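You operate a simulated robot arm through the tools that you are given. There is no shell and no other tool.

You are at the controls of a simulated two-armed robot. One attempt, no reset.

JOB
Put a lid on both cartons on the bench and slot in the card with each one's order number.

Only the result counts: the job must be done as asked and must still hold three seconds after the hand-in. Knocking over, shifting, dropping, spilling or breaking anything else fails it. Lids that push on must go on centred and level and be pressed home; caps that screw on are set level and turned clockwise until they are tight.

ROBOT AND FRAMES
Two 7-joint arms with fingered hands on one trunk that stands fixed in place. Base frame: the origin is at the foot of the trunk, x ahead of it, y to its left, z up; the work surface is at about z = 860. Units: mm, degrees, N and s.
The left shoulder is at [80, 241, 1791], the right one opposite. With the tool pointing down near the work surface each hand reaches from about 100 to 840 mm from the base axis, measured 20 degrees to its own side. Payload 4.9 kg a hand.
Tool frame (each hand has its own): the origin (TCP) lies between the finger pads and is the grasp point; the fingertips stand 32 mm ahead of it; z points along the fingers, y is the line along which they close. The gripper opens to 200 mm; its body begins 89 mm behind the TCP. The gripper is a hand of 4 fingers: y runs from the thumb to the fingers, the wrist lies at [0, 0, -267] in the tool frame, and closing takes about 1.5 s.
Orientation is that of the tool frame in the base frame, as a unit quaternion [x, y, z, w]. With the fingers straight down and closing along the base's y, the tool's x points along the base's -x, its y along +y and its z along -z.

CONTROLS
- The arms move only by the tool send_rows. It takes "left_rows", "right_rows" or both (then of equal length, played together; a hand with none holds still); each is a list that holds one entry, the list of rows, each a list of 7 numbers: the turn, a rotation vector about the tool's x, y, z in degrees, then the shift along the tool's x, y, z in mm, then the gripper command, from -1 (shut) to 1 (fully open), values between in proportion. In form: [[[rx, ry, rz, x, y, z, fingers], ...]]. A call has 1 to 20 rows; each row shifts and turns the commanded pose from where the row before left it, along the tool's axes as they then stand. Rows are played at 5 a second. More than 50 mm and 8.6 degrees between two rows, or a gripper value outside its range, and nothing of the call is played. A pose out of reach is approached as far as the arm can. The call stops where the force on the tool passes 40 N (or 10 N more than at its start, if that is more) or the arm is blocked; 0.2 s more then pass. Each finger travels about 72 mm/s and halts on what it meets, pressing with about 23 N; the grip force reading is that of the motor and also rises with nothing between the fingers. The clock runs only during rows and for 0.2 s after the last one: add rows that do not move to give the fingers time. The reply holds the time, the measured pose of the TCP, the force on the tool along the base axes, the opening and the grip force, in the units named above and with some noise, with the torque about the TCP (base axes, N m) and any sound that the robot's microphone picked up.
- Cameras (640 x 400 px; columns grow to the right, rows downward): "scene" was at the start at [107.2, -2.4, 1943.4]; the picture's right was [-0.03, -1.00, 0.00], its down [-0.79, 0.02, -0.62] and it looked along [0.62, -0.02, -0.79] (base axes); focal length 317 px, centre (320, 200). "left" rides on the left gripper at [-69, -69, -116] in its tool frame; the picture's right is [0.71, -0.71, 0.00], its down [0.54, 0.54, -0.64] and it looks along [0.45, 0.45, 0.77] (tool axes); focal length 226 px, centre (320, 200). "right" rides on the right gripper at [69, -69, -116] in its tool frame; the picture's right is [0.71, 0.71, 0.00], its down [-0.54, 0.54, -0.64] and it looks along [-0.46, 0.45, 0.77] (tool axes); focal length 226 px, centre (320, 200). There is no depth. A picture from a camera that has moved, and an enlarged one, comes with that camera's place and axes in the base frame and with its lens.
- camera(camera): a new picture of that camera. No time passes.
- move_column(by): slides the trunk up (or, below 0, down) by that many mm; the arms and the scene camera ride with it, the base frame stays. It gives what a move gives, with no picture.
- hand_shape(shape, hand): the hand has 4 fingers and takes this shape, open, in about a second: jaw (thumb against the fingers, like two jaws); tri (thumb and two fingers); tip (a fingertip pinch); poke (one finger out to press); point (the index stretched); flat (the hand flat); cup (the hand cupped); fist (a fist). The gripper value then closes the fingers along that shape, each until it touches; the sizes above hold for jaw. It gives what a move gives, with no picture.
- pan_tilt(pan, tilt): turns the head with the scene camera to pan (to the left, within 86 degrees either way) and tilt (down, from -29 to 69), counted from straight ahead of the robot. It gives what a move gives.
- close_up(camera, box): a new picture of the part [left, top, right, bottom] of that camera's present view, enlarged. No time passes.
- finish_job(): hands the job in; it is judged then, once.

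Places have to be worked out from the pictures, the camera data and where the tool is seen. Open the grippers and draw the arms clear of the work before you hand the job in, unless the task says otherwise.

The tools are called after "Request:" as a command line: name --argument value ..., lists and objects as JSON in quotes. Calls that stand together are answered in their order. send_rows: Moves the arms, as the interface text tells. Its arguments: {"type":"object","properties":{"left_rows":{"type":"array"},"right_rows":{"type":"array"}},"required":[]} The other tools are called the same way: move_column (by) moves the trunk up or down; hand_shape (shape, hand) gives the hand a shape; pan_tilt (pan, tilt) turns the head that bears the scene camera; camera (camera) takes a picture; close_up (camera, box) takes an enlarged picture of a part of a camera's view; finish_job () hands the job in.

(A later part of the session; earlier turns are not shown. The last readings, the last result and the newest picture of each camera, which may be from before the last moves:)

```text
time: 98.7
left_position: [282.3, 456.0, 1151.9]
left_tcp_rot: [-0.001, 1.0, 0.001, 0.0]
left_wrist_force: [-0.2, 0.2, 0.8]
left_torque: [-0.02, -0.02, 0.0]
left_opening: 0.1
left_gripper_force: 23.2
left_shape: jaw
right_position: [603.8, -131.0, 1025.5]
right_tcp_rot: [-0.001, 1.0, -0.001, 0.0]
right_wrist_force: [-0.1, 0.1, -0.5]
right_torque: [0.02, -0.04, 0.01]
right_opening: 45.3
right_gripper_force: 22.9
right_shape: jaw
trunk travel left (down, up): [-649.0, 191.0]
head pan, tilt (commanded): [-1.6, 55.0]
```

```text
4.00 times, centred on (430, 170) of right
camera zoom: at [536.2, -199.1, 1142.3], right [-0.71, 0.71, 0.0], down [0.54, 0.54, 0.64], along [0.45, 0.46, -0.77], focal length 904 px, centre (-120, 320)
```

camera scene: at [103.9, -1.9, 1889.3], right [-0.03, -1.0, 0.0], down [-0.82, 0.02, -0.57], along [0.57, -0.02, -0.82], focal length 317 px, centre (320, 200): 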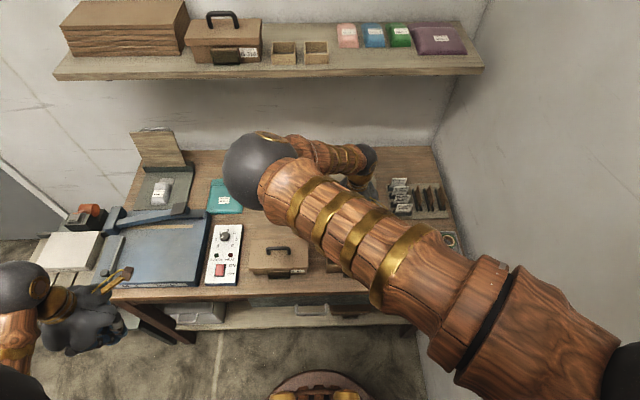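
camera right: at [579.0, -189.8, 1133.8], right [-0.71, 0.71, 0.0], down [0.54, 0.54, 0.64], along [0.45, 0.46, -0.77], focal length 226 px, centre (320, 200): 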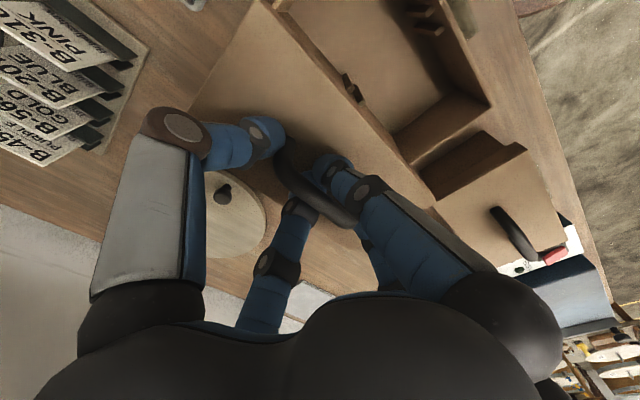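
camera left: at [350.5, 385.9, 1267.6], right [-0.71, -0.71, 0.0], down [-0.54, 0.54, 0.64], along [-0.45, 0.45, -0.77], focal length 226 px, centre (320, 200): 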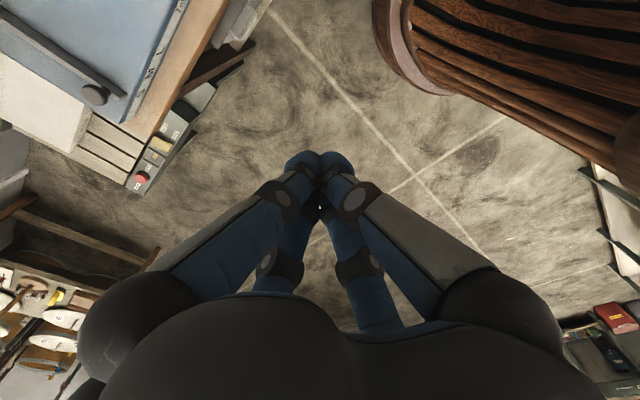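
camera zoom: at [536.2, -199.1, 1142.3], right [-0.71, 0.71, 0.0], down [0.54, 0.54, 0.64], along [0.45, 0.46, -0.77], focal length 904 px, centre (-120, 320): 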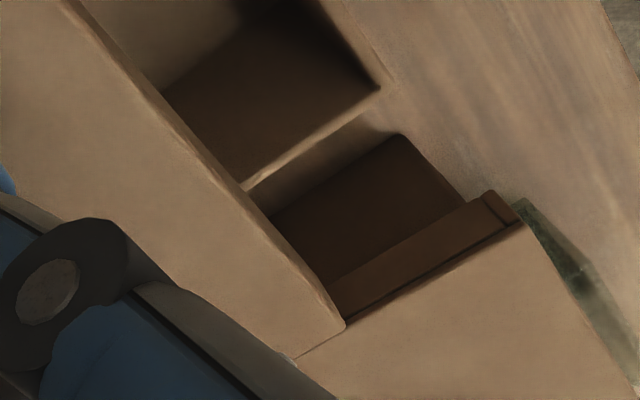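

Computed target for the second lid: TCP ≈ (560.4,−128.4) in camera-consistent coordinates. I move there and hover just above the rim.

Request:
send_rows --right_rows '[[[0, 0, 0, 15, 0.6, 0, -1], [0, 0, 0, 15, 0.6, 0, -1], [0, 0, 0, 14.8, 0.5, 0, -1], [0, 0, 0, 0, 0, 10, -1], [0, 0, 0, 0, 0, 10, -1], [0, 0, 0, 0, 0, 10, -1], [0, 0, 0, 0, 0, 0, -1], [0, 0, 0, 0, 0, 0, -1]]]'

Request:
close_up --camera "right" --box '[260, 0, 450, 220]'

```text
time: 100.5
left_position: [281.8, 455.1, 1151.9]
left_tcp_rot: [0.0, 1.0, 0.001, -0.001]
left_wrist_force: [-0.7, 0.5, 0.2]
left_torque: [0.0, 0.02, 0.0]
left_opening: 0.0
left_gripper_force: 23.0
left_shape: jaw
right_position: [561.3, -130.6, 994.7]
right_tcp_rot: [0.0, 1.0, 0.0, -0.001]
right_wrist_force: [0.1, -0.7, -1.2]
right_torque: [0.01, -0.01, 0.02]
right_opening: 45.5
right_gripper_force: 23.0
right_shape: jaw
trunk travel left (down, up): [-649.0, 191.0]
head pan, tilt (commanded): [-1.6, 55.0]
```

```text
1.82 times, centred on (355, 110) of right
camera zoom: at [492.3, -198.5, 1111.7], right [-0.71, 0.71, 0.0], down [0.54, 0.54, 0.64], along [0.45, 0.46, -0.77], focal length 411 px, centre (256, 364)
```

zoom: 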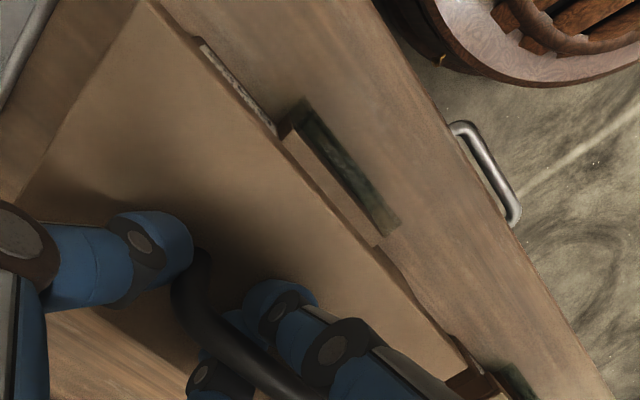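

Adjust (−0.9,+1.1) mm and lower to where the skirt would meet the rim, checking force.

Request:
send_rows --right_rows '[[[0, 0, 0, 0.9, 1.1, 0, -1], [0, 0, 0, 0, 0, 0, -1], [0, 0, 0, 0, 0, 4, -1], [0, 0, 0, 0, 0, 4, -1], [0, 0, 0, 0, 0, 3, -1], [0, 0, 0, 0, 0, 0, -1]]]'

```text
time: 101.9
left_position: [280.8, 456.0, 1152.3]
left_tcp_rot: [0.0, 1.0, -0.001, 0.0]
left_wrist_force: [0.0, 0.5, -0.8]
left_torque: [0.01, -0.01, -0.01]
left_opening: 0.0
left_gripper_force: 22.7
left_shape: jaw
right_position: [559.1, -127.8, 984.8]
right_tcp_rot: [-0.001, 1.0, 0.0, -0.001]
right_wrist_force: [0.3, -0.1, -0.7]
right_torque: [0.0, -0.02, 0.03]
right_opening: 45.4
right_gripper_force: 22.9
right_shape: jaw
trunk travel left (down, up): [-649.0, 191.0]
head pan, tilt (commanded): [-1.6, 55.0]
```

No contact so far. I continue lowering in small steps.

Request:
send_rows --right_rows '[[[0, 0, 0, 0, 0, 1.5, -1], [0, 0, 0, 0, 0, 1.5, -1], [0, 0, 0, 0, 0, 0, -1]]]'

```text
time: 102.7
left_position: [280.5, 455.9, 1153.0]
left_tcp_rot: [0.0, 1.0, 0.0, 0.0]
left_wrist_force: [0.5, 0.0, 0.7]
left_torque: [-0.02, 0.04, 0.0]
left_opening: 0.1
left_gripper_force: 22.7
left_shape: jaw
right_position: [559.5, -129.6, 980.4]
right_tcp_rot: [0.0, 1.0, 0.001, 0.0]
right_wrist_force: [-0.5, 0.0, 0.0]
right_torque: [-0.01, -0.02, -0.01]
right_opening: 45.7
right_gripper_force: 22.4
right_shape: jaw
trunk travel left (down, up): [-649.0, 191.0]
head pan, tilt (commanded): [-1.6, 55.0]
```

Already below the height where a misaligned skirt would touch; it's over the rim. Continue to seat.

Request:
send_rows --right_rows '[[[0, 0, 0, 0, 0, 1.5, -1], [0, 0, 0, 0, 0, 1.5, -1], [0, 0, 0, 0, 0, 1.5, -1], [0, 0, 0, 0, 0, 1.5, -1], [0, 0, 0, 0, 0, 1.5, -1], [0, 0, 0, 0, 0, 0, -1]]]'

```text
time: 104.1
left_position: [281.8, 454.9, 1152.4]
left_tcp_rot: [0.0, 1.0, 0.0, 0.0]
left_wrist_force: [0.1, 1.0, 0.5]
left_torque: [-0.02, 0.0, -0.01]
left_opening: 0.0
left_gripper_force: 23.1
left_shape: jaw
right_position: [559.2, -128.6, 973.2]
right_tcp_rot: [-0.001, 1.0, 0.0, 0.001]
right_wrist_force: [0.0, -0.5, -0.6]
right_torque: [-0.02, -0.04, 0.0]
right_opening: 45.5
right_gripper_force: 23.3
right_shape: jaw
trunk travel left (down, up): [-649.0, 191.0]
head pan, tilt (commanded): [-1.6, 55.0]
```

Request:
send_rows --right_rows '[[[0, 0, 0, 0, 0, 1.5, -1], [0, 0, 0, 0, 0, 1.5, -1], [0, 0, 0, 0, 0, 1, -1], [0, 0, 0, 0, 0, 1, -1], [0, 0, 0, 0, 0, 1, -1], [0, 0, 0, 0, 0, 0, -1]]]'

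```text
time: 105.5
left_position: [278.4, 455.0, 1152.1]
left_tcp_rot: [0.0, 1.0, 0.0, 0.0]
left_wrist_force: [-0.3, 0.0, -0.9]
left_torque: [-0.03, 0.01, 0.01]
left_opening: 0.0
left_gripper_force: 23.3
left_shape: jaw
right_position: [560.5, -129.2, 969.9]
right_tcp_rot: [-0.001, 1.0, -0.001, 0.002]
right_wrist_force: [1.3, -1.2, 22.4]
right_torque: [0.0, -0.02, 0.05]
right_opening: 45.8
right_gripper_force: 23.0
right_shape: jaw
trunk travel left (down, up): [-649.0, 191.0]
head pan, tilt (commanded): [-1.6, 55.0]
```

Seated at the same height (z≈970) with 22 N and no moment. I press a little more, then relax, release and rise.

Request:
send_rows --right_rows '[[[0, 0, 0, 0, 0, 0.8, -1], [0, 0, 0, 0, 0, 0, -1]]]'

Request:
send_rows --right_rows '[[[0, 0, 0, 0, 0, -2.8, -1], [0, 0, 0, 0, 0, 0, -0.5], [0, 0, 0, 0, 0, 0, 0], [0, 0, 0, 0, 0, 0, 0.2], [0, 0, 0, 0, 0, 0, 0.2], [0, 0, 0, 0, 0, -10, 0.2], [0, 0, 0, 0, 0, -20, 0.2], [0, 0, 0, 0, 0, -30, 0.2], [0, 0, 0, 0, 0, -30, 0.2], [0, 0, 0, 0, 0, 0, 0.2]]]'

Request:
camera --camera "right"

Request:
camera --camera "scene"

```text
time: 106.2
left_position: [279.2, 457.5, 1152.0]
left_tcp_rot: [0.0, 1.0, 0.0, 0.001]
left_wrist_force: [0.2, -0.7, 0.0]
left_torque: [-0.01, 0.04, -0.03]
left_opening: 0.1
left_gripper_force: 22.7
left_shape: jaw
right_position: [559.0, -128.8, 969.1]
right_tcp_rot: [-0.002, 1.0, 0.001, 0.003]
right_wrist_force: [-7.0, 0.9, 24.5]
right_torque: [0.05, 0.32, 0.02]
right_opening: 45.5
right_gripper_force: 22.7
right_shape: jaw
trunk travel left (down, up): [-649.0, 191.0]
head pan, tilt (commanded): [-1.6, 55.0]
stopped in row 2 (right hand): the force on the tool passed its limit at 41 N (the readings are from after the stop); the commanded pose is now the measured one
```

```text
time: 108.5
left_position: [281.9, 456.0, 1151.8]
left_tcp_rot: [0.0, 1.0, 0.001, 0.0]
left_wrist_force: [0.3, 0.3, 0.4]
left_torque: [-0.01, 0.0, -0.03]
left_opening: 0.3
left_gripper_force: 23.4
left_shape: jaw
right_position: [559.3, -127.9, 1060.9]
right_tcp_rot: [-0.001, 1.0, 0.0, 0.001]
right_wrist_force: [-0.3, -0.8, -0.2]
right_torque: [0.0, -0.02, -0.03]
right_opening: 119.3
right_gripper_force: 0.1
right_shape: jaw
trunk travel left (down, up): [-649.0, 191.0]
head pan, tilt (commanded): [-1.6, 55.0]
```

```text
taken
camera right: at [490.9, -196.2, 1177.0], right [-0.71, 0.71, 0.0], down [0.54, 0.54, 0.64], along [0.46, 0.46, -0.77], focal length 226 px, centre (320, 200)
```

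right: 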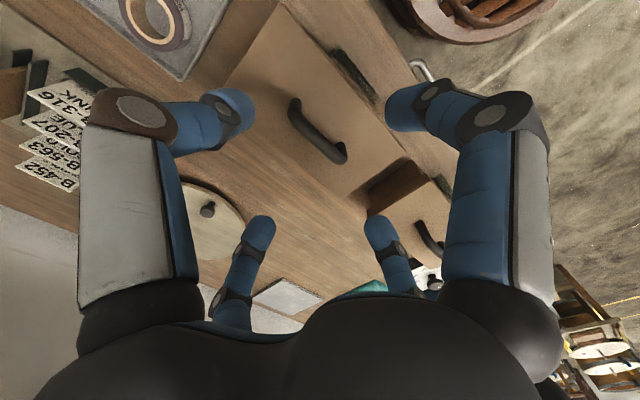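

```text
taken
camera scene: at [104.5, -2.1, 1889.2], right [-0.03, -1.0, 0.0], down [-0.82, 0.02, -0.57], along [0.57, -0.02, -0.82], focal length 317 px, centre (320, 200)
```

scene: 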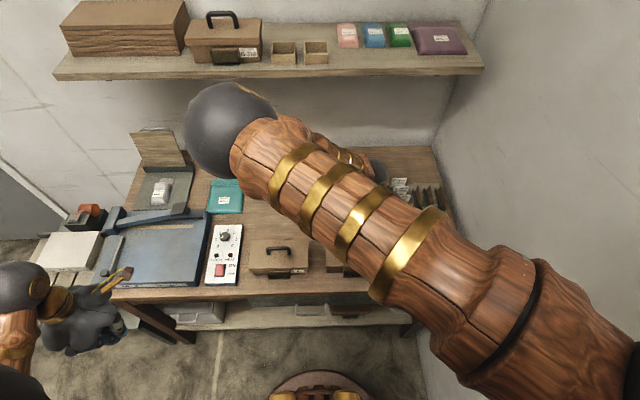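

Both lids are on. Next the cards: I switch the right hand to tip, yaw it +90° here, and look at the pocket slots from the front.

Request:
hand_shape --hand "right" --shape "tip"

Request:
send_rows --right_rows '[[[0, 0, 8.2, 0, 0, -5, -0.5], [0, 0, 8.2, 0, 0, -5, -0.7], [0, 0, 8.2, 0, 0, -5, -0.7], [0, 0, 8.2, 0, 0, -5, -0.7], [0, 0, 8.2, 0, 0, 0, -0.7], [0, 0, 8.2, 0, 0, 0, -0.7], [0, 0, 8.2, 0, 0, 0, -0.7], [0, 0, 8.2, 0, 0, 0, -0.7], [0, 0, 8.2, 0, 0, 0, -0.7], [0, 0, 8.2, 0, 0, 0, -0.7], [0, 0, 8.0, 0, 0, 0, -0.7], [0, 0, 0, 0, 0, 0, -0.7]]]'

Request:
camera --camera "right"

Request:
camera --camera "scene"

```text
time: 109.3
left_position: [282.5, 455.7, 1151.7]
left_tcp_rot: [-0.001, 1.0, -0.001, 0.0]
left_wrist_force: [-0.3, -0.4, -1.0]
left_torque: [0.01, -0.03, -0.01]
left_opening: 0.0
left_gripper_force: 23.2
left_shape: jaw
right_position: [560.0, -129.0, 1060.9]
right_tcp_rot: [0.0, 1.0, 0.0, 0.001]
right_wrist_force: [-0.4, -0.4, -0.1]
right_torque: [0.01, 0.02, -0.01]
right_opening: 200.0
right_gripper_force: 0.0
right_shape: tip
trunk travel left (down, up): [-649.0, 191.0]
head pan, tilt (commanded): [-1.6, 55.0]
```

```text
time: 112.0
left_position: [280.6, 455.8, 1151.7]
left_tcp_rot: [0.0, 1.0, 0.0, 0.0]
left_wrist_force: [0.4, 0.1, -0.2]
left_torque: [-0.02, -0.01, -0.02]
left_opening: 0.0
left_gripper_force: 22.9
left_shape: jaw
right_position: [561.0, -129.1, 1079.7]
right_tcp_rot: [0.708, 0.706, 0.001, 0.0]
right_wrist_force: [-0.4, 0.2, -0.5]
right_torque: [0.02, 0.01, 0.01]
right_opening: 30.1
right_gripper_force: 0.0
right_shape: tip
trunk travel left (down, up): [-649.0, 191.0]
head pan, tilt (commanded): [-1.6, 55.0]
```

```text
taken
camera right: at [492.2, -58.6, 1197.0], right [0.71, 0.71, 0.0], down [0.54, -0.54, 0.64], along [0.46, -0.46, -0.76], focal length 226 px, centre (320, 200)
```

right: 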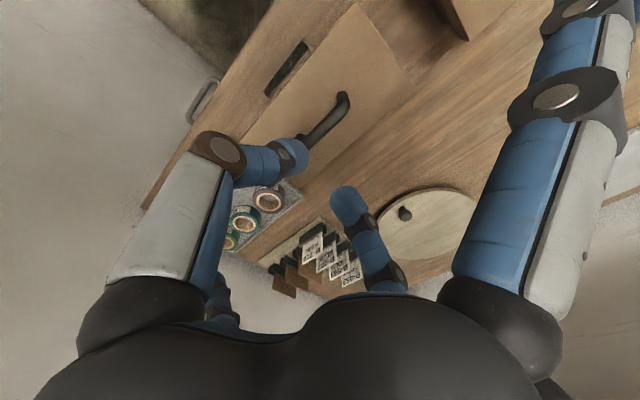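

```text
taken
camera scene: at [104.1, -2.1, 1889.2], right [-0.03, -1.0, 0.0], down [-0.82, 0.02, -0.57], along [0.57, -0.02, -0.82], focal length 317 px, centre (320, 200)
```

scene: 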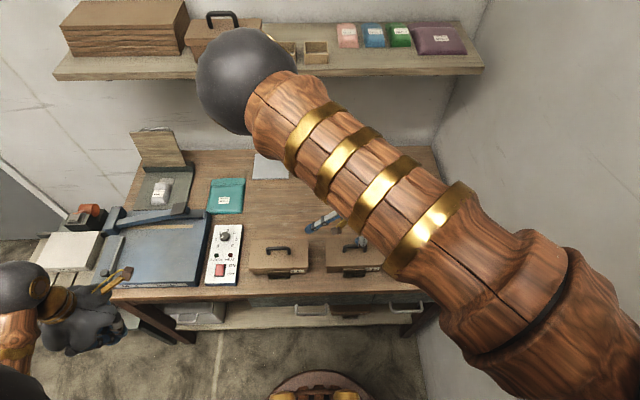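

Yaw +90° reached. I move to a place where the wrist camera looks steeply down on the right carton's pocket slot.

Request:
send_rows --right_rows '[[[0, 0, 0, -4, -14, 20, -0.7], [0, 0, 0, -4, -13, 22, -0.7], [0, 0, 0, -4, -13, 22, -0.7], [0, 0, 0, 0, 0, 0, -0.7]]]'

Request:
camera --camera "right"

Request:
close_up --camera "right" --box '[240, 40, 400, 160]'

```text
time: 113.0
left_position: [280.7, 455.6, 1152.0]
left_tcp_rot: [0.001, 1.0, 0.0, 0.0]
left_wrist_force: [-0.2, -0.3, 0.1]
left_torque: [0.01, 0.01, -0.01]
left_opening: 0.0
left_gripper_force: 23.0
left_shape: jaw
right_position: [519.8, -139.9, 1013.9]
right_tcp_rot: [0.706, 0.708, 0.002, 0.001]
right_wrist_force: [-1.5, 0.0, -0.2]
right_torque: [-0.01, -0.02, 0.02]
right_opening: 30.4
right_gripper_force: 0.0
right_shape: tip
trunk travel left (down, up): [-649.0, 191.0]
head pan, tilt (commanded): [-1.6, 55.0]
```

```text
taken
camera right: at [451.0, -70.0, 1131.5], right [0.71, 0.71, 0.0], down [0.54, -0.54, 0.64], along [0.46, -0.45, -0.76], focal length 226 px, centre (320, 200)
```

right: 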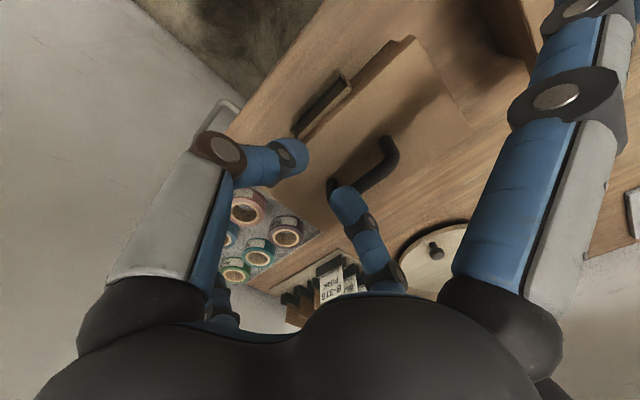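

```text
3.33 times, centred on (320, 100) of right
camera zoom: at [451.0, -70.0, 1131.5], right [0.71, 0.71, 0.0], down [0.54, -0.54, 0.64], along [0.46, -0.45, -0.76], focal length 754 px, centre (320, 533)
```

zoom: 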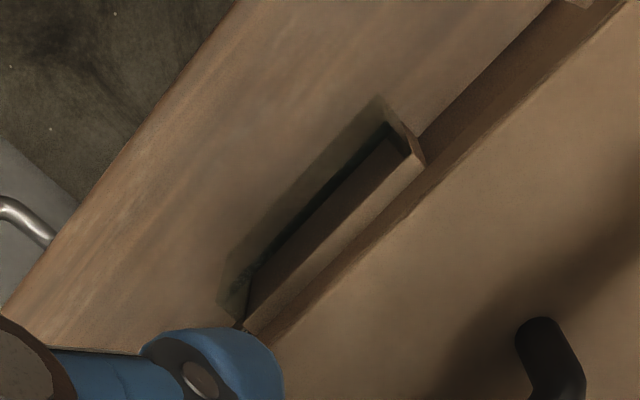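

A clear view into the slot. I zoom in further to measure its edges.

Request:
close_up --camera "right" --box '[286, 60, 356, 140]'

Request:
close_up --camera "right" --box '[320, 60, 360, 90]'

```text
5.00 times, centred on (321, 100) of right
camera zoom: at [451.0, -70.0, 1131.5], right [0.71, 0.71, 0.0], down [0.54, -0.54, 0.64], along [0.46, -0.45, -0.76], focal length 1130 px, centre (315, 700)
```

zoom: 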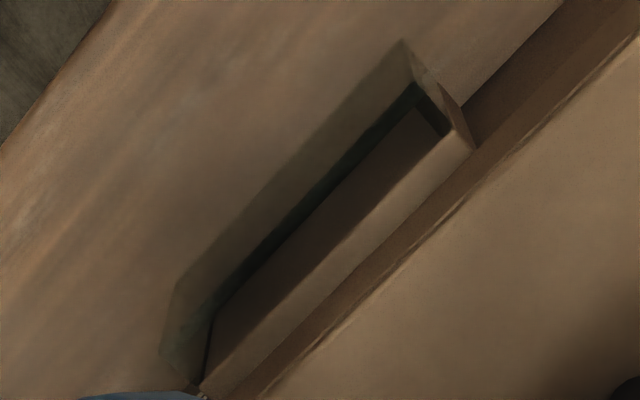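

```text
13.33 times, centred on (340, 75) of right
camera zoom: at [451.0, -70.0, 1131.5], right [0.71, 0.71, 0.0], down [0.54, -0.54, 0.64], along [0.46, -0.45, -0.76], focal length 3014 px, centre (53, 1867)
```

zoom: 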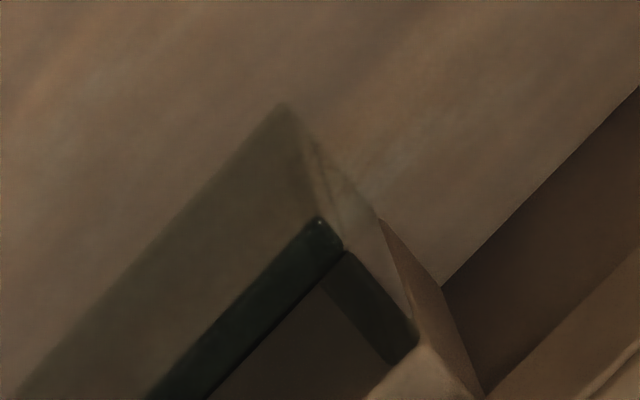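

The slot is about x 499.5–507.5 (≈8 mm wide), y −161…−90, top z≈900, so a card held at x≈504 has ±3 mm margin. I now test whether the +90° yaw can reach the left pocket, moving across at safe height.

Request:
send_rows --right_rows '[[[0, 0, 0, 20, 0, -20, -0.7], [0, 0, 0, 40, 0, 0, -0.7], [0, 0, 0, 40, 0, 0, -0.7], [0, 0, 0, 40, 0, 0, -0.7], [0, 0, 0, 40, 0, 0, -0.7], [0, 0, 0, 40, 0, 0, -0.7], [0, 0, 0, 29, 0, 10, -0.7], [0, 0, 0, 0, 0, 0, -0.7]]]'

Request:
camera --camera "right"

Request:
camera --camera "scene"

```text
time: 114.8
left_position: [281.3, 455.5, 1153.3]
left_tcp_rot: [0.0, 1.0, 0.0, -0.001]
left_wrist_force: [-0.1, 0.7, -0.8]
left_torque: [-0.01, -0.01, 0.01]
left_opening: 0.0
left_gripper_force: 22.5
left_shape: jaw
right_position: [521.6, 108.4, 1024.3]
right_tcp_rot: [0.706, 0.708, 0.0, 0.002]
right_wrist_force: [-0.5, 1.0, 0.2]
right_torque: [-0.01, -0.03, 0.0]
right_opening: 30.4
right_gripper_force: 0.3
right_shape: tip
trunk travel left (down, up): [-649.0, 191.0]
head pan, tilt (commanded): [-1.6, 55.0]
```

```text
taken
camera right: at [452.0, 177.8, 1140.6], right [0.71, 0.71, 0.0], down [0.54, -0.54, 0.64], along [0.46, -0.45, -0.77], focal length 226 px, centre (320, 200)
```

right: 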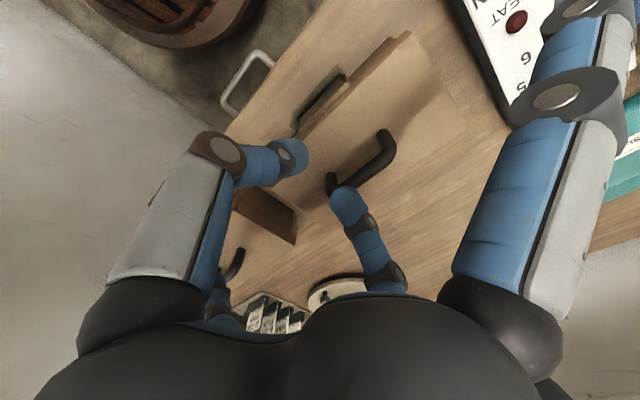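

```text
taken
camera scene: at [104.4, -2.7, 1889.2], right [-0.03, -1.0, 0.0], down [-0.82, 0.02, -0.57], along [0.57, -0.02, -0.82], focal length 317 px, centre (320, 200)
```

scene: 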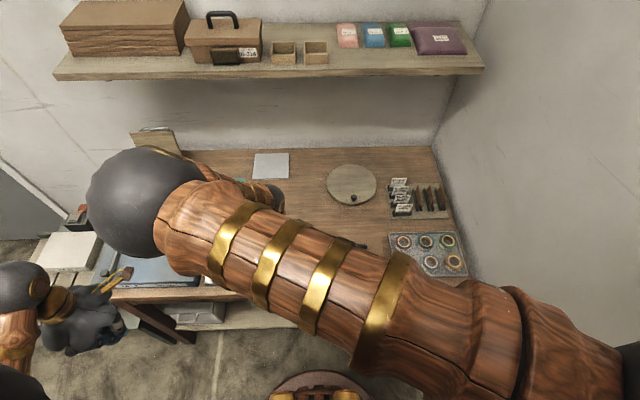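

The left pocket is reachable with this yaw. I measure its slot from here too.

Request:
close_up --camera "right" --box '[286, 60, 356, 140]'

Request:
close_up --camera "right" --box '[320, 60, 360, 90]'

```text
5.00 times, centred on (321, 100) of right
camera zoom: at [452.0, 177.8, 1140.6], right [0.71, 0.71, 0.0], down [0.54, -0.54, 0.64], along [0.46, -0.45, -0.77], focal length 1130 px, centre (315, 700)
```

zoom: 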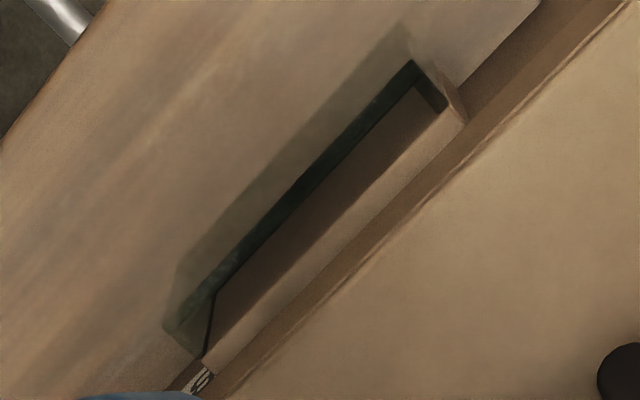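

```text
13.33 times, centred on (340, 75) of right
camera zoom: at [452.0, 177.8, 1140.6], right [0.71, 0.71, 0.0], down [0.54, -0.54, 0.64], along [0.46, -0.45, -0.77], focal length 3014 px, centre (53, 1867)
```

zoom: 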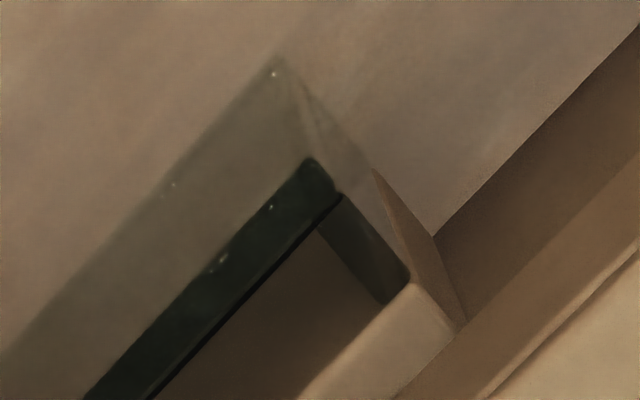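

Both slots measured (centre x≈503.4; y centres ≈ −125.7 and 123.5). Now I head to the rack: move across at safe height, raise, then lower the trunk 150 mm for reach.

Request:
send_rows --right_rows '[[[0, 0, 0, -20, 5, -20, -0.7], [0, 0, 0, -40, 15, -10, -0.7], [0, 0, 0, -40, 20, -10, -0.7], [0, 0, 0, -40, 20, -10, -0.7], [0, 0, 0, -40, 20, -10, -0.7], [0, 0, 0, -40, 20, -20, -0.7], [0, 0, 0, -40, 20, -20, -0.7], [0, 0, 0, -40, 20, -20, -0.7], [0, 0, 0, -40, 20, -20, -0.7], [0, 0, 0, -18, 20, -20, -0.7], [0, 0, 0, 0, 0, 0, -0.7]]]'

Request:
move_column --by -150

Request:
camera --camera "right"

Request:
camera --camera "scene"

```text
time: 117.2
left_position: [281.5, 456.4, 1151.2]
left_tcp_rot: [0.0, 1.0, -0.001, 0.0]
left_wrist_force: [0.3, 0.3, 0.9]
left_torque: [0.02, 0.0, -0.02]
left_opening: 0.0
left_gripper_force: 22.8
left_shape: jaw
right_position: [699.2, -252.2, 1189.7]
right_tcp_rot: [0.706, 0.708, 0.0, 0.001]
right_wrist_force: [0.3, -0.5, -0.1]
right_torque: [0.01, 0.0, 0.0]
right_opening: 30.3
right_gripper_force: 0.1
right_shape: tip
trunk travel left (down, up): [-649.0, 191.0]
head pan, tilt (commanded): [-1.6, 55.0]
```

```text
time: 118.9
left_position: [280.9, 456.0, 1001.5]
left_tcp_rot: [0.0, 1.0, 0.0, -0.001]
left_wrist_force: [-0.1, -0.3, -0.8]
left_torque: [0.01, 0.0, -0.02]
left_opening: 0.0
left_gripper_force: 23.1
left_shape: jaw
right_position: [699.9, -252.9, 1039.1]
right_tcp_rot: [0.706, 0.708, 0.001, 0.001]
right_wrist_force: [-0.5, -0.3, -0.6]
right_torque: [0.0, 0.01, 0.02]
right_opening: 30.2
right_gripper_force: 0.1
right_shape: tip
trunk travel left (down, up): [-499.0, 341.0]
head pan, tilt (commanded): [-1.6, 55.0]
```

```text
taken
camera right: at [630.2, -182.0, 1156.1], right [0.71, 0.71, 0.0], down [0.54, -0.54, 0.64], along [0.46, -0.45, -0.76], focal length 226 px, centre (320, 200)
```

right: 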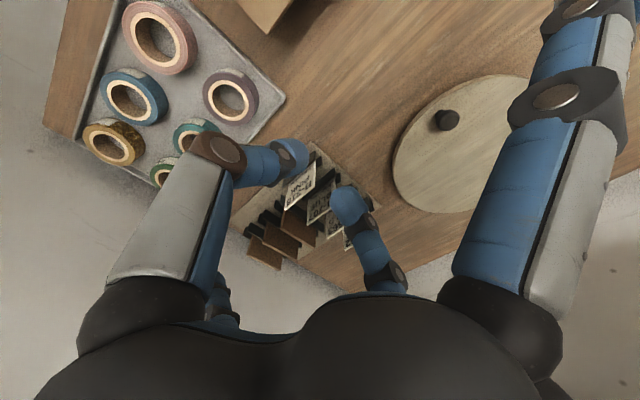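

```text
taken
camera scene: at [104.0, -2.2, 1739.3], right [-0.03, -1.0, 0.0], down [-0.82, 0.02, -0.57], along [0.57, -0.02, -0.82], focal length 317 px, centre (320, 200)
```

scene: 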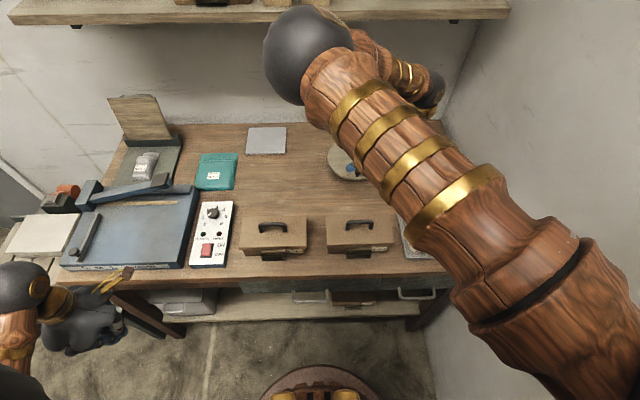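

Both lidded cartons are visible; I zoom to verify the lids, then look at the cards from the wrist camera.

Request:
close_up --camera "scene" --box '[230, 200, 410, 275]'

Request:
close_up --camera "right" --box '[260, 120, 400, 280]'

```text
3.56 times, centred on (320, 238) of scene
camera zoom: at [104.0, -2.2, 1739.3], right [-0.03, -1.0, 0.0], down [-0.82, 0.02, -0.57], along [0.57, -0.02, -0.82], focal length 1126 px, centre (320, 67)
```

zoom: 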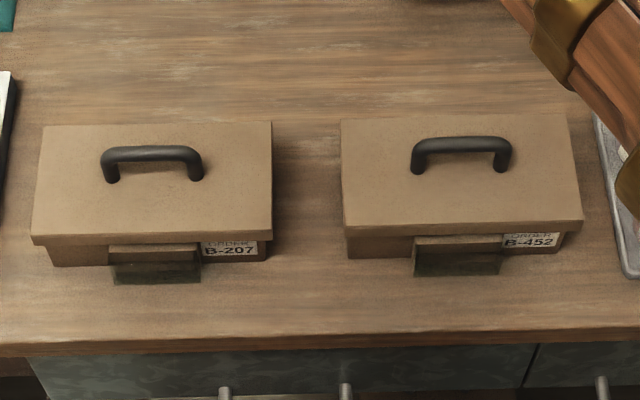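

```text
2.50 times, centred on (330, 200) of right
camera zoom: at [630.2, -182.0, 1156.1], right [0.71, 0.71, 0.0], down [0.54, -0.54, 0.64], along [0.46, -0.45, -0.76], focal length 565 px, centre (295, 200)
```

zoom: 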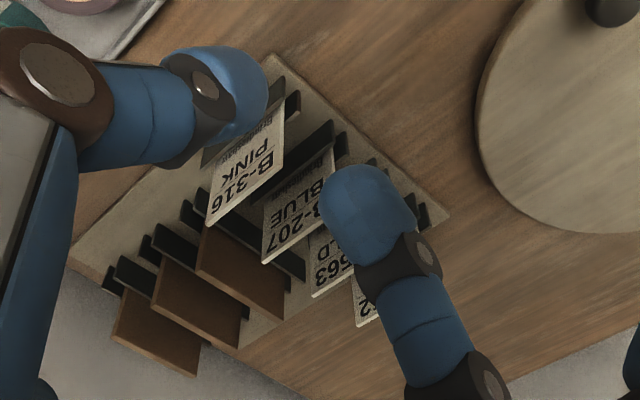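

Both lids look level and centred. Now I move above card B-207 at about (779,−328), still well above the card tops.

Request:
send_rows --right_rows '[[[0, 0, 0, -19, 20, 7, -0.7], [0, 0, 0, -19, 20, 7, -0.7], [0, 0, 0, -19, 20, 7, -0.7], [0, 0, 0, -18.5, 19, 7, -0.7], [0, 0, 0, 0, 0, 0, -0.7]]]'

Request:
camera --camera "right"

Request:
close_up --camera "right" --box '[240, 80, 400, 240]'

```text
time: 120.1
left_position: [280.8, 455.8, 1002.5]
left_tcp_rot: [0.001, 1.0, -0.001, 0.001]
left_wrist_force: [-0.9, -0.5, 1.1]
left_torque: [-0.01, -0.03, 0.01]
left_opening: 0.1
left_gripper_force: 23.1
left_shape: jaw
right_position: [777.5, -325.2, 1010.4]
right_tcp_rot: [0.707, 0.707, 0.0, 0.002]
right_wrist_force: [-0.8, -0.1, -0.5]
right_torque: [0.01, -0.01, 0.01]
right_opening: 29.9
right_gripper_force: 0.1
right_shape: tip
trunk travel left (down, up): [-499.0, 341.0]
head pan, tilt (commanded): [-1.6, 55.0]
```

```text
taken
camera right: at [708.3, -255.6, 1128.1], right [0.71, 0.71, 0.0], down [0.54, -0.54, 0.64], along [0.46, -0.45, -0.76], focal length 226 px, centre (320, 200)
```

right: 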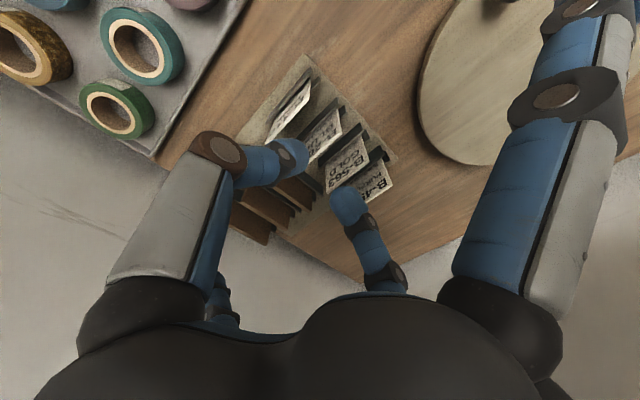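

```text
2.50 times, centred on (320, 160) of right
camera zoom: at [708.3, -255.6, 1128.1], right [0.71, 0.71, 0.0], down [0.54, -0.54, 0.64], along [0.46, -0.45, -0.76], focal length 565 px, centre (320, 300)
```

zoom: 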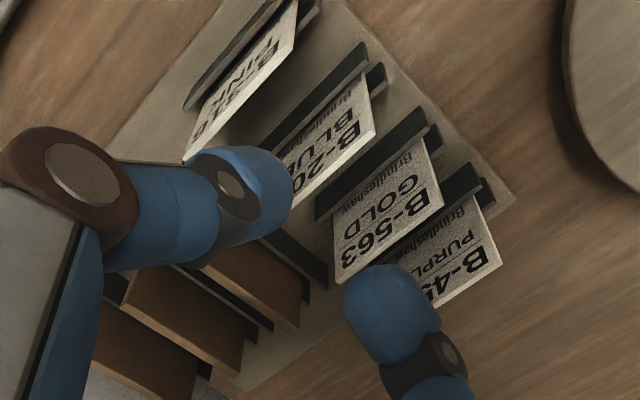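

Card B-207's plane is at x≈779.4, y −355…−299, top z≈940; my TCP axis is within ~2 mm. I narrow the fingers to ~16 mm, tilt −6° about the closing axis so the splayed finger clears the divider boards, and come down to just above the cards.

Request:
send_rows --right_rows '[[[0, -6, 0, 0, 2.1, 0, -0.84], [0, 0, 0, 0, 0, 0, -0.84], [0, 0, 0, 1.05, 0, 9.95, -0.84], [0, 0, 0, 1.05, 0, 9.95, -0.84], [0, 0, 0, 1.05, 0, 9.95, -0.84], [0, 0, 0, 0, 0, 0, -0.84]]]'

Request:
camera --camera "right"

Request:
close_up --camera "right" --box '[240, 80, 400, 240]'

```text
time: 121.5
left_position: [280.7, 454.8, 1001.4]
left_tcp_rot: [0.0, 1.0, 0.0, 0.0]
left_wrist_force: [-0.3, 0.2, 0.1]
left_torque: [0.02, -0.01, 0.0]
left_opening: 0.1
left_gripper_force: 23.0
left_shape: jaw
right_position: [780.6, -326.9, 981.2]
right_tcp_rot: [0.706, 0.706, -0.036, 0.038]
right_wrist_force: [-0.2, 0.3, 0.9]
right_torque: [-0.01, 0.0, 0.02]
right_opening: 16.2
right_gripper_force: 0.0
right_shape: tip
trunk travel left (down, up): [-499.0, 341.0]
head pan, tilt (commanded): [-1.6, 55.0]
```

```text
taken
camera right: at [711.6, -245.1, 1090.2], right [0.71, 0.7, -0.07], down [0.54, -0.47, 0.7], along [0.46, -0.53, -0.71], focal length 226 px, centre (320, 200)
```

right: 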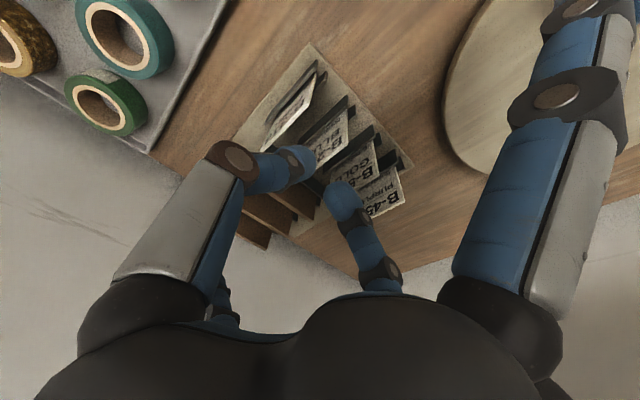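

```text
2.50 times, centred on (320, 160) of right
camera zoom: at [711.6, -245.1, 1090.2], right [0.71, 0.7, -0.07], down [0.54, -0.47, 0.7], along [0.46, -0.53, -0.71], focal length 565 px, centre (320, 300)
```

zoom: 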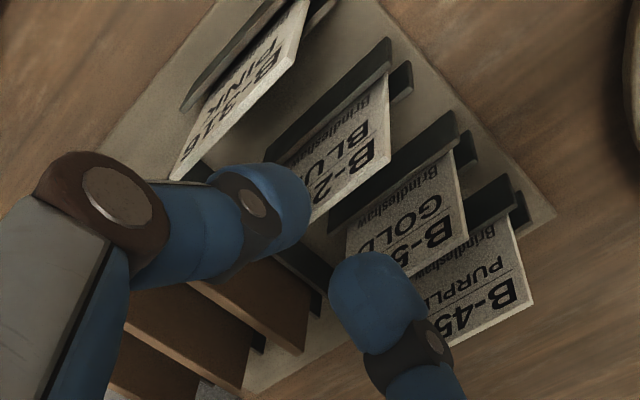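

The card edge is between the fingertips (card x≈779.3–780.9, TCP x≈780.6). I descend 24 mm so the fingertips overlap the card top by ~14 mm.

Request:
send_rows --right_rows '[[[0, 0, 0, 0.84, -0.5, 7.95, -0.84], [0, 0, 0, 0.84, 0, 7.95, -0.84], [0, 0, 0, 0.84, 0, 7.95, -0.84], [0, 0, 0, 0, 0, 0, -0.84]]]'

Request:
camera --camera "right"

Request:
close_up --camera "right" --box '[240, 80, 400, 240]'

```text
time: 122.5
left_position: [280.4, 455.5, 1002.1]
left_tcp_rot: [0.0, 1.0, 0.0, 0.0]
left_wrist_force: [-0.2, -0.5, 0.1]
left_torque: [0.01, 0.02, -0.02]
left_opening: 0.0
left_gripper_force: 23.2
left_shape: jaw
right_position: [781.2, -326.5, 957.7]
right_tcp_rot: [0.706, 0.707, -0.036, 0.038]
right_wrist_force: [0.6, 0.7, -0.3]
right_torque: [0.01, 0.01, 0.02]
right_opening: 16.1
right_gripper_force: 0.1
right_shape: tip
trunk travel left (down, up): [-499.0, 341.0]
head pan, tilt (commanded): [-1.6, 55.0]
```

```text
taken
camera right: at [712.0, -244.9, 1066.1], right [0.71, 0.7, -0.07], down [0.54, -0.47, 0.7], along [0.46, -0.53, -0.71], focal length 226 px, centre (320, 200)
```

right: 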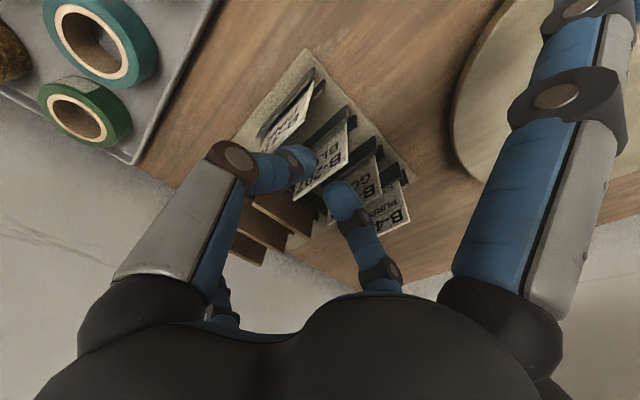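

```text
2.50 times, centred on (320, 160) of right
camera zoom: at [712.0, -244.9, 1066.1], right [0.71, 0.7, -0.07], down [0.54, -0.47, 0.7], along [0.46, -0.53, -0.71], focal length 565 px, centre (320, 300)
```

zoom: 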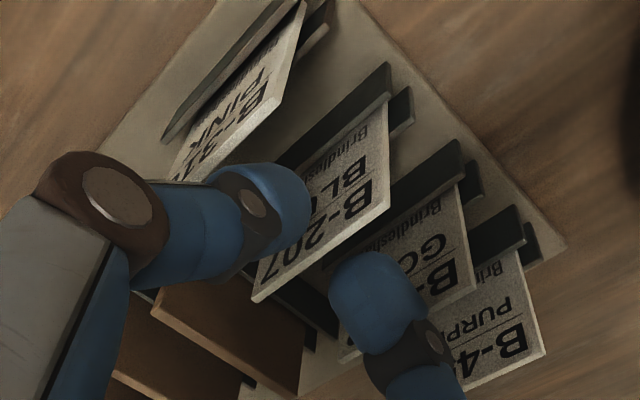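

The card's top edge lies between thumb and finger. I close the pinch.

Request:
send_rows --right_rows '[[[0, 0, 0, 0, 0, 0, -0.9], [0, 0, 0, 0, 0, 0, -0.95], [0, 0, 0, 0, 0, 0, -1], [0, 0, 0, 0, 0, 0, -1], [0, 0, 0, 0, 0, 0, -1], [0, 0, 0, 0, 0, 0, -1]]]'

Request:
close_up --camera "right" --box '[240, 80, 400, 240]'

```text
time: 123.9
left_position: [282.1, 454.8, 1002.0]
left_tcp_rot: [-0.001, 1.0, 0.0, 0.0]
left_wrist_force: [0.8, 0.3, 0.0]
left_torque: [0.02, 0.02, -0.01]
left_opening: 0.0
left_gripper_force: 22.8
left_shape: jaw
right_position: [781.7, -326.8, 957.1]
right_tcp_rot: [0.705, 0.707, -0.036, 0.037]
right_wrist_force: [1.1, 0.2, 0.8]
right_torque: [-0.04, 0.02, -0.02]
right_opening: 0.1
right_gripper_force: 22.4
right_shape: tip
trunk travel left (down, up): [-499.0, 341.0]
head pan, tilt (commanded): [-1.6, 55.0]
```

```text
2.50 times, centred on (320, 160) of right
camera zoom: at [712.0, -244.9, 1066.1], right [0.71, 0.7, -0.07], down [0.54, -0.47, 0.7], along [0.46, -0.53, -0.71], focal length 565 px, centre (320, 300)
```

zoom: 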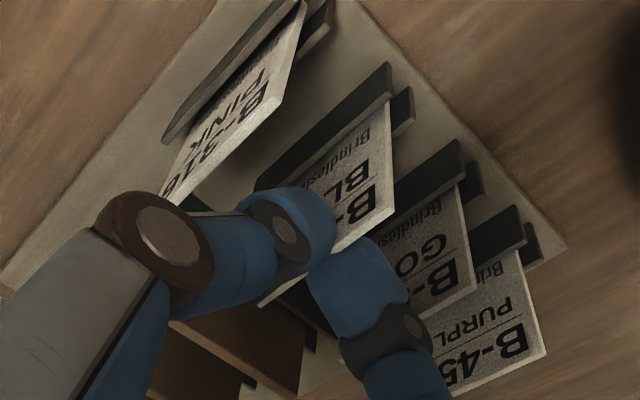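

The pinch closed on the card. I lift 12 mm and check that the card comes with it.

Request:
send_rows --right_rows '[[[0, 0, 0, -0.4, 0, -4, -1], [0, 0, 0, -0.4, 0, -4, -1], [0, 0, 0, -0.4, 0, -4, -1], [0, 0, 0, 0, 0, 0, -1]]]'

Request:
close_up --camera "right" --box '[240, 80, 400, 240]'

```text
time: 124.9
left_position: [281.7, 455.1, 1002.2]
left_tcp_rot: [0.0, 1.0, 0.0, 0.001]
left_wrist_force: [1.1, 0.5, -0.9]
left_torque: [-0.02, -0.01, -0.02]
left_opening: 0.0
left_gripper_force: 23.0
left_shape: jaw
right_position: [779.8, -326.8, 970.3]
right_tcp_rot: [0.706, 0.706, -0.037, 0.038]
right_wrist_force: [-0.7, 0.0, 0.8]
right_torque: [0.0, -0.01, 0.01]
right_opening: 0.0
right_gripper_force: 22.8
right_shape: tip
trunk travel left (down, up): [-499.0, 341.0]
head pan, tilt (commanded): [-1.6, 55.0]
```

```text
2.50 times, centred on (320, 160) of right
camera zoom: at [710.8, -245.2, 1078.7], right [0.71, 0.7, -0.07], down [0.54, -0.47, 0.7], along [0.46, -0.53, -0.71], focal length 565 px, centre (320, 300)
```

zoom: 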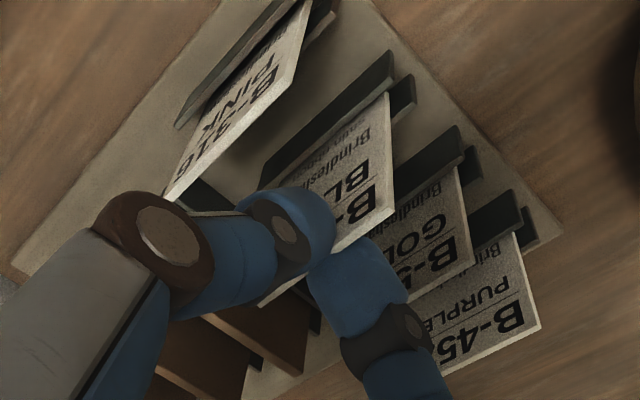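

The card is rising with the hand. I lift another 33 mm to clear the rails, then slide +y away from the rack.

Request:
send_rows --right_rows '[[[0, 0, 0, -0.8, 0, -8, -1], [0, 0, 0, -0.8, 0, -8, -1], [0, 0, 0, -0.8, 0, -8, -1], [0, 0, 0, -0.9, 0, -9, -1], [0, 0, 0, 0, 0, 0, -1]]]'

Request:
camera --camera "right"

Request:
close_up --camera "right" --box '[240, 60, 420, 240]'

```text
time: 126.1
left_position: [280.7, 454.7, 1001.4]
left_tcp_rot: [-0.001, 1.0, 0.0, 0.0]
left_wrist_force: [0.0, 0.0, 0.3]
left_torque: [-0.01, 0.0, 0.0]
left_opening: 0.0
left_gripper_force: 23.0
left_shape: jaw
right_position: [781.7, -326.3, 1002.4]
right_tcp_rot: [0.706, 0.706, -0.037, 0.037]
right_wrist_force: [1.4, 0.2, -0.8]
right_torque: [-0.02, -0.03, 0.01]
right_opening: 0.0
right_gripper_force: 23.7
right_shape: tip
trunk travel left (down, up): [-499.0, 341.0]
head pan, tilt (commanded): [-1.6, 55.0]
```

```text
taken
camera right: at [711.8, -244.4, 1113.2], right [0.71, 0.7, -0.07], down [0.54, -0.47, 0.7], along [0.46, -0.53, -0.71], focal length 226 px, centre (320, 200)
```

right: 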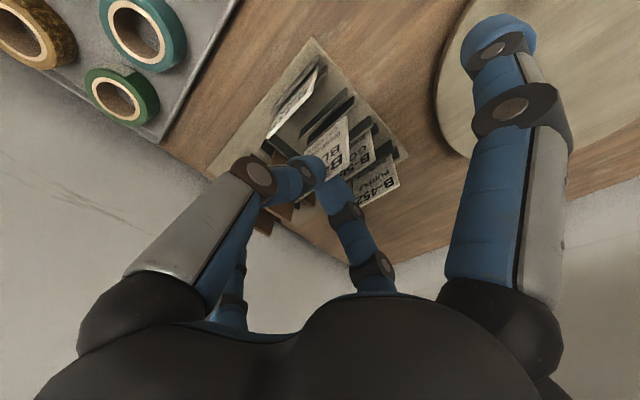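

```text
2.22 times, centred on (330, 150) of right
camera zoom: at [711.8, -244.4, 1113.2], right [0.71, 0.7, -0.07], down [0.54, -0.47, 0.7], along [0.46, -0.53, -0.71], focal length 502 px, centre (298, 311)
```

zoom: 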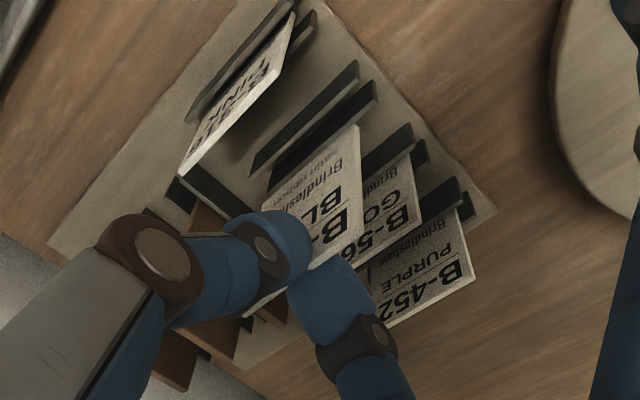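

The card is fully out of its rails and held squarely. I move it +y clear of the rack and then back toward −x.

Request:
send_rows --right_rows '[[[0, 0, 0, 11.4, 0, -6.2, -1], [0, 0, 0, 17.4, 0, -6.8, -1], [0, 0, 0, 19.4, 0, -7, -1], [0, 0, 0, 19.4, 0, -7, -1], [0, 0, 0, 19.4, 0, -7, -1], [0, 0, 0, 0, -20, 0, -1], [0, 0, 0, 0, -25, 0, -1], [0, 0, 0, 0, -25, 0, -1], [0, 0, 0, 0, 0, 0, -1]]]'

Request:
move_column --by 150

Request:
camera --camera "right"

Request:
camera --camera "scene"

```text
time: 128.1
left_position: [282.1, 455.9, 1001.3]
left_tcp_rot: [0.0, 1.0, 0.0, -0.001]
left_wrist_force: [0.7, 0.6, 0.2]
left_torque: [0.0, -0.02, 0.03]
left_opening: 0.2
left_gripper_force: 22.8
left_shape: jaw
right_position: [710.2, -235.6, 1027.3]
right_tcp_rot: [0.706, 0.707, -0.037, 0.037]
right_wrist_force: [-0.4, 0.5, 0.3]
right_torque: [-0.02, 0.02, -0.02]
right_opening: 0.3
right_gripper_force: 23.2
right_shape: tip
trunk travel left (down, up): [-499.0, 341.0]
head pan, tilt (commanded): [-1.6, 55.0]
```

```text
time: 129.8
left_position: [281.1, 455.8, 1151.5]
left_tcp_rot: [0.0, 1.0, 0.0, 0.0]
left_wrist_force: [0.2, 0.0, -0.2]
left_torque: [0.0, -0.01, -0.02]
left_opening: 0.0
left_gripper_force: 23.3
left_shape: jaw
right_position: [710.8, -234.1, 1176.8]
right_tcp_rot: [0.706, 0.706, -0.037, 0.038]
right_wrist_force: [0.7, 0.3, -0.5]
right_torque: [0.01, -0.02, 0.0]
right_opening: 0.0
right_gripper_force: 23.0
right_shape: tip
trunk travel left (down, up): [-649.0, 191.0]
head pan, tilt (commanded): [-1.6, 55.0]
```

```text
taken
camera right: at [641.2, -153.4, 1285.9], right [0.71, 0.7, -0.07], down [0.54, -0.47, 0.7], along [0.46, -0.53, -0.71], focal length 226 px, centre (320, 200)
```

right: 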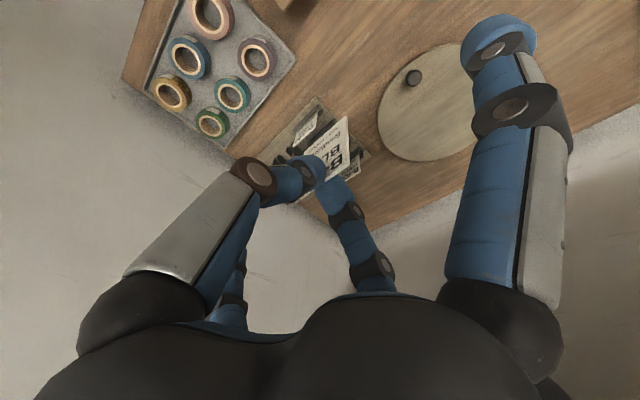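

```text
taken
camera scene: at [104.2, -2.1, 1889.2], right [-0.03, -1.0, 0.0], down [-0.82, 0.02, -0.57], along [0.57, -0.02, -0.82], focal length 317 px, centre (320, 200)
```

scene: 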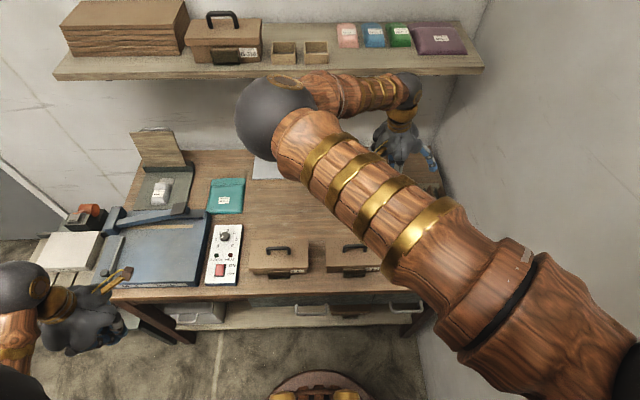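

I zoom in on the held card to determine its position relative to the TCP.

Request:
close_up --camera "right" --box '[270, 90, 390, 210]'

```text
3.33 times, centred on (330, 150) of right
camera zoom: at [641.2, -153.4, 1285.9], right [0.71, 0.7, -0.07], down [0.54, -0.47, 0.7], along [0.46, -0.53, -0.71], focal length 754 px, centre (287, 367)
```

zoom: 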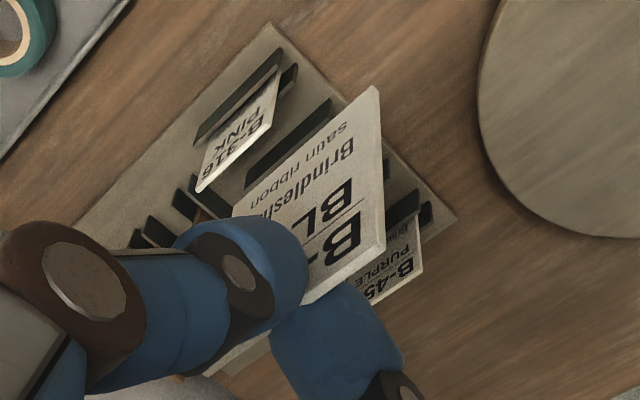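

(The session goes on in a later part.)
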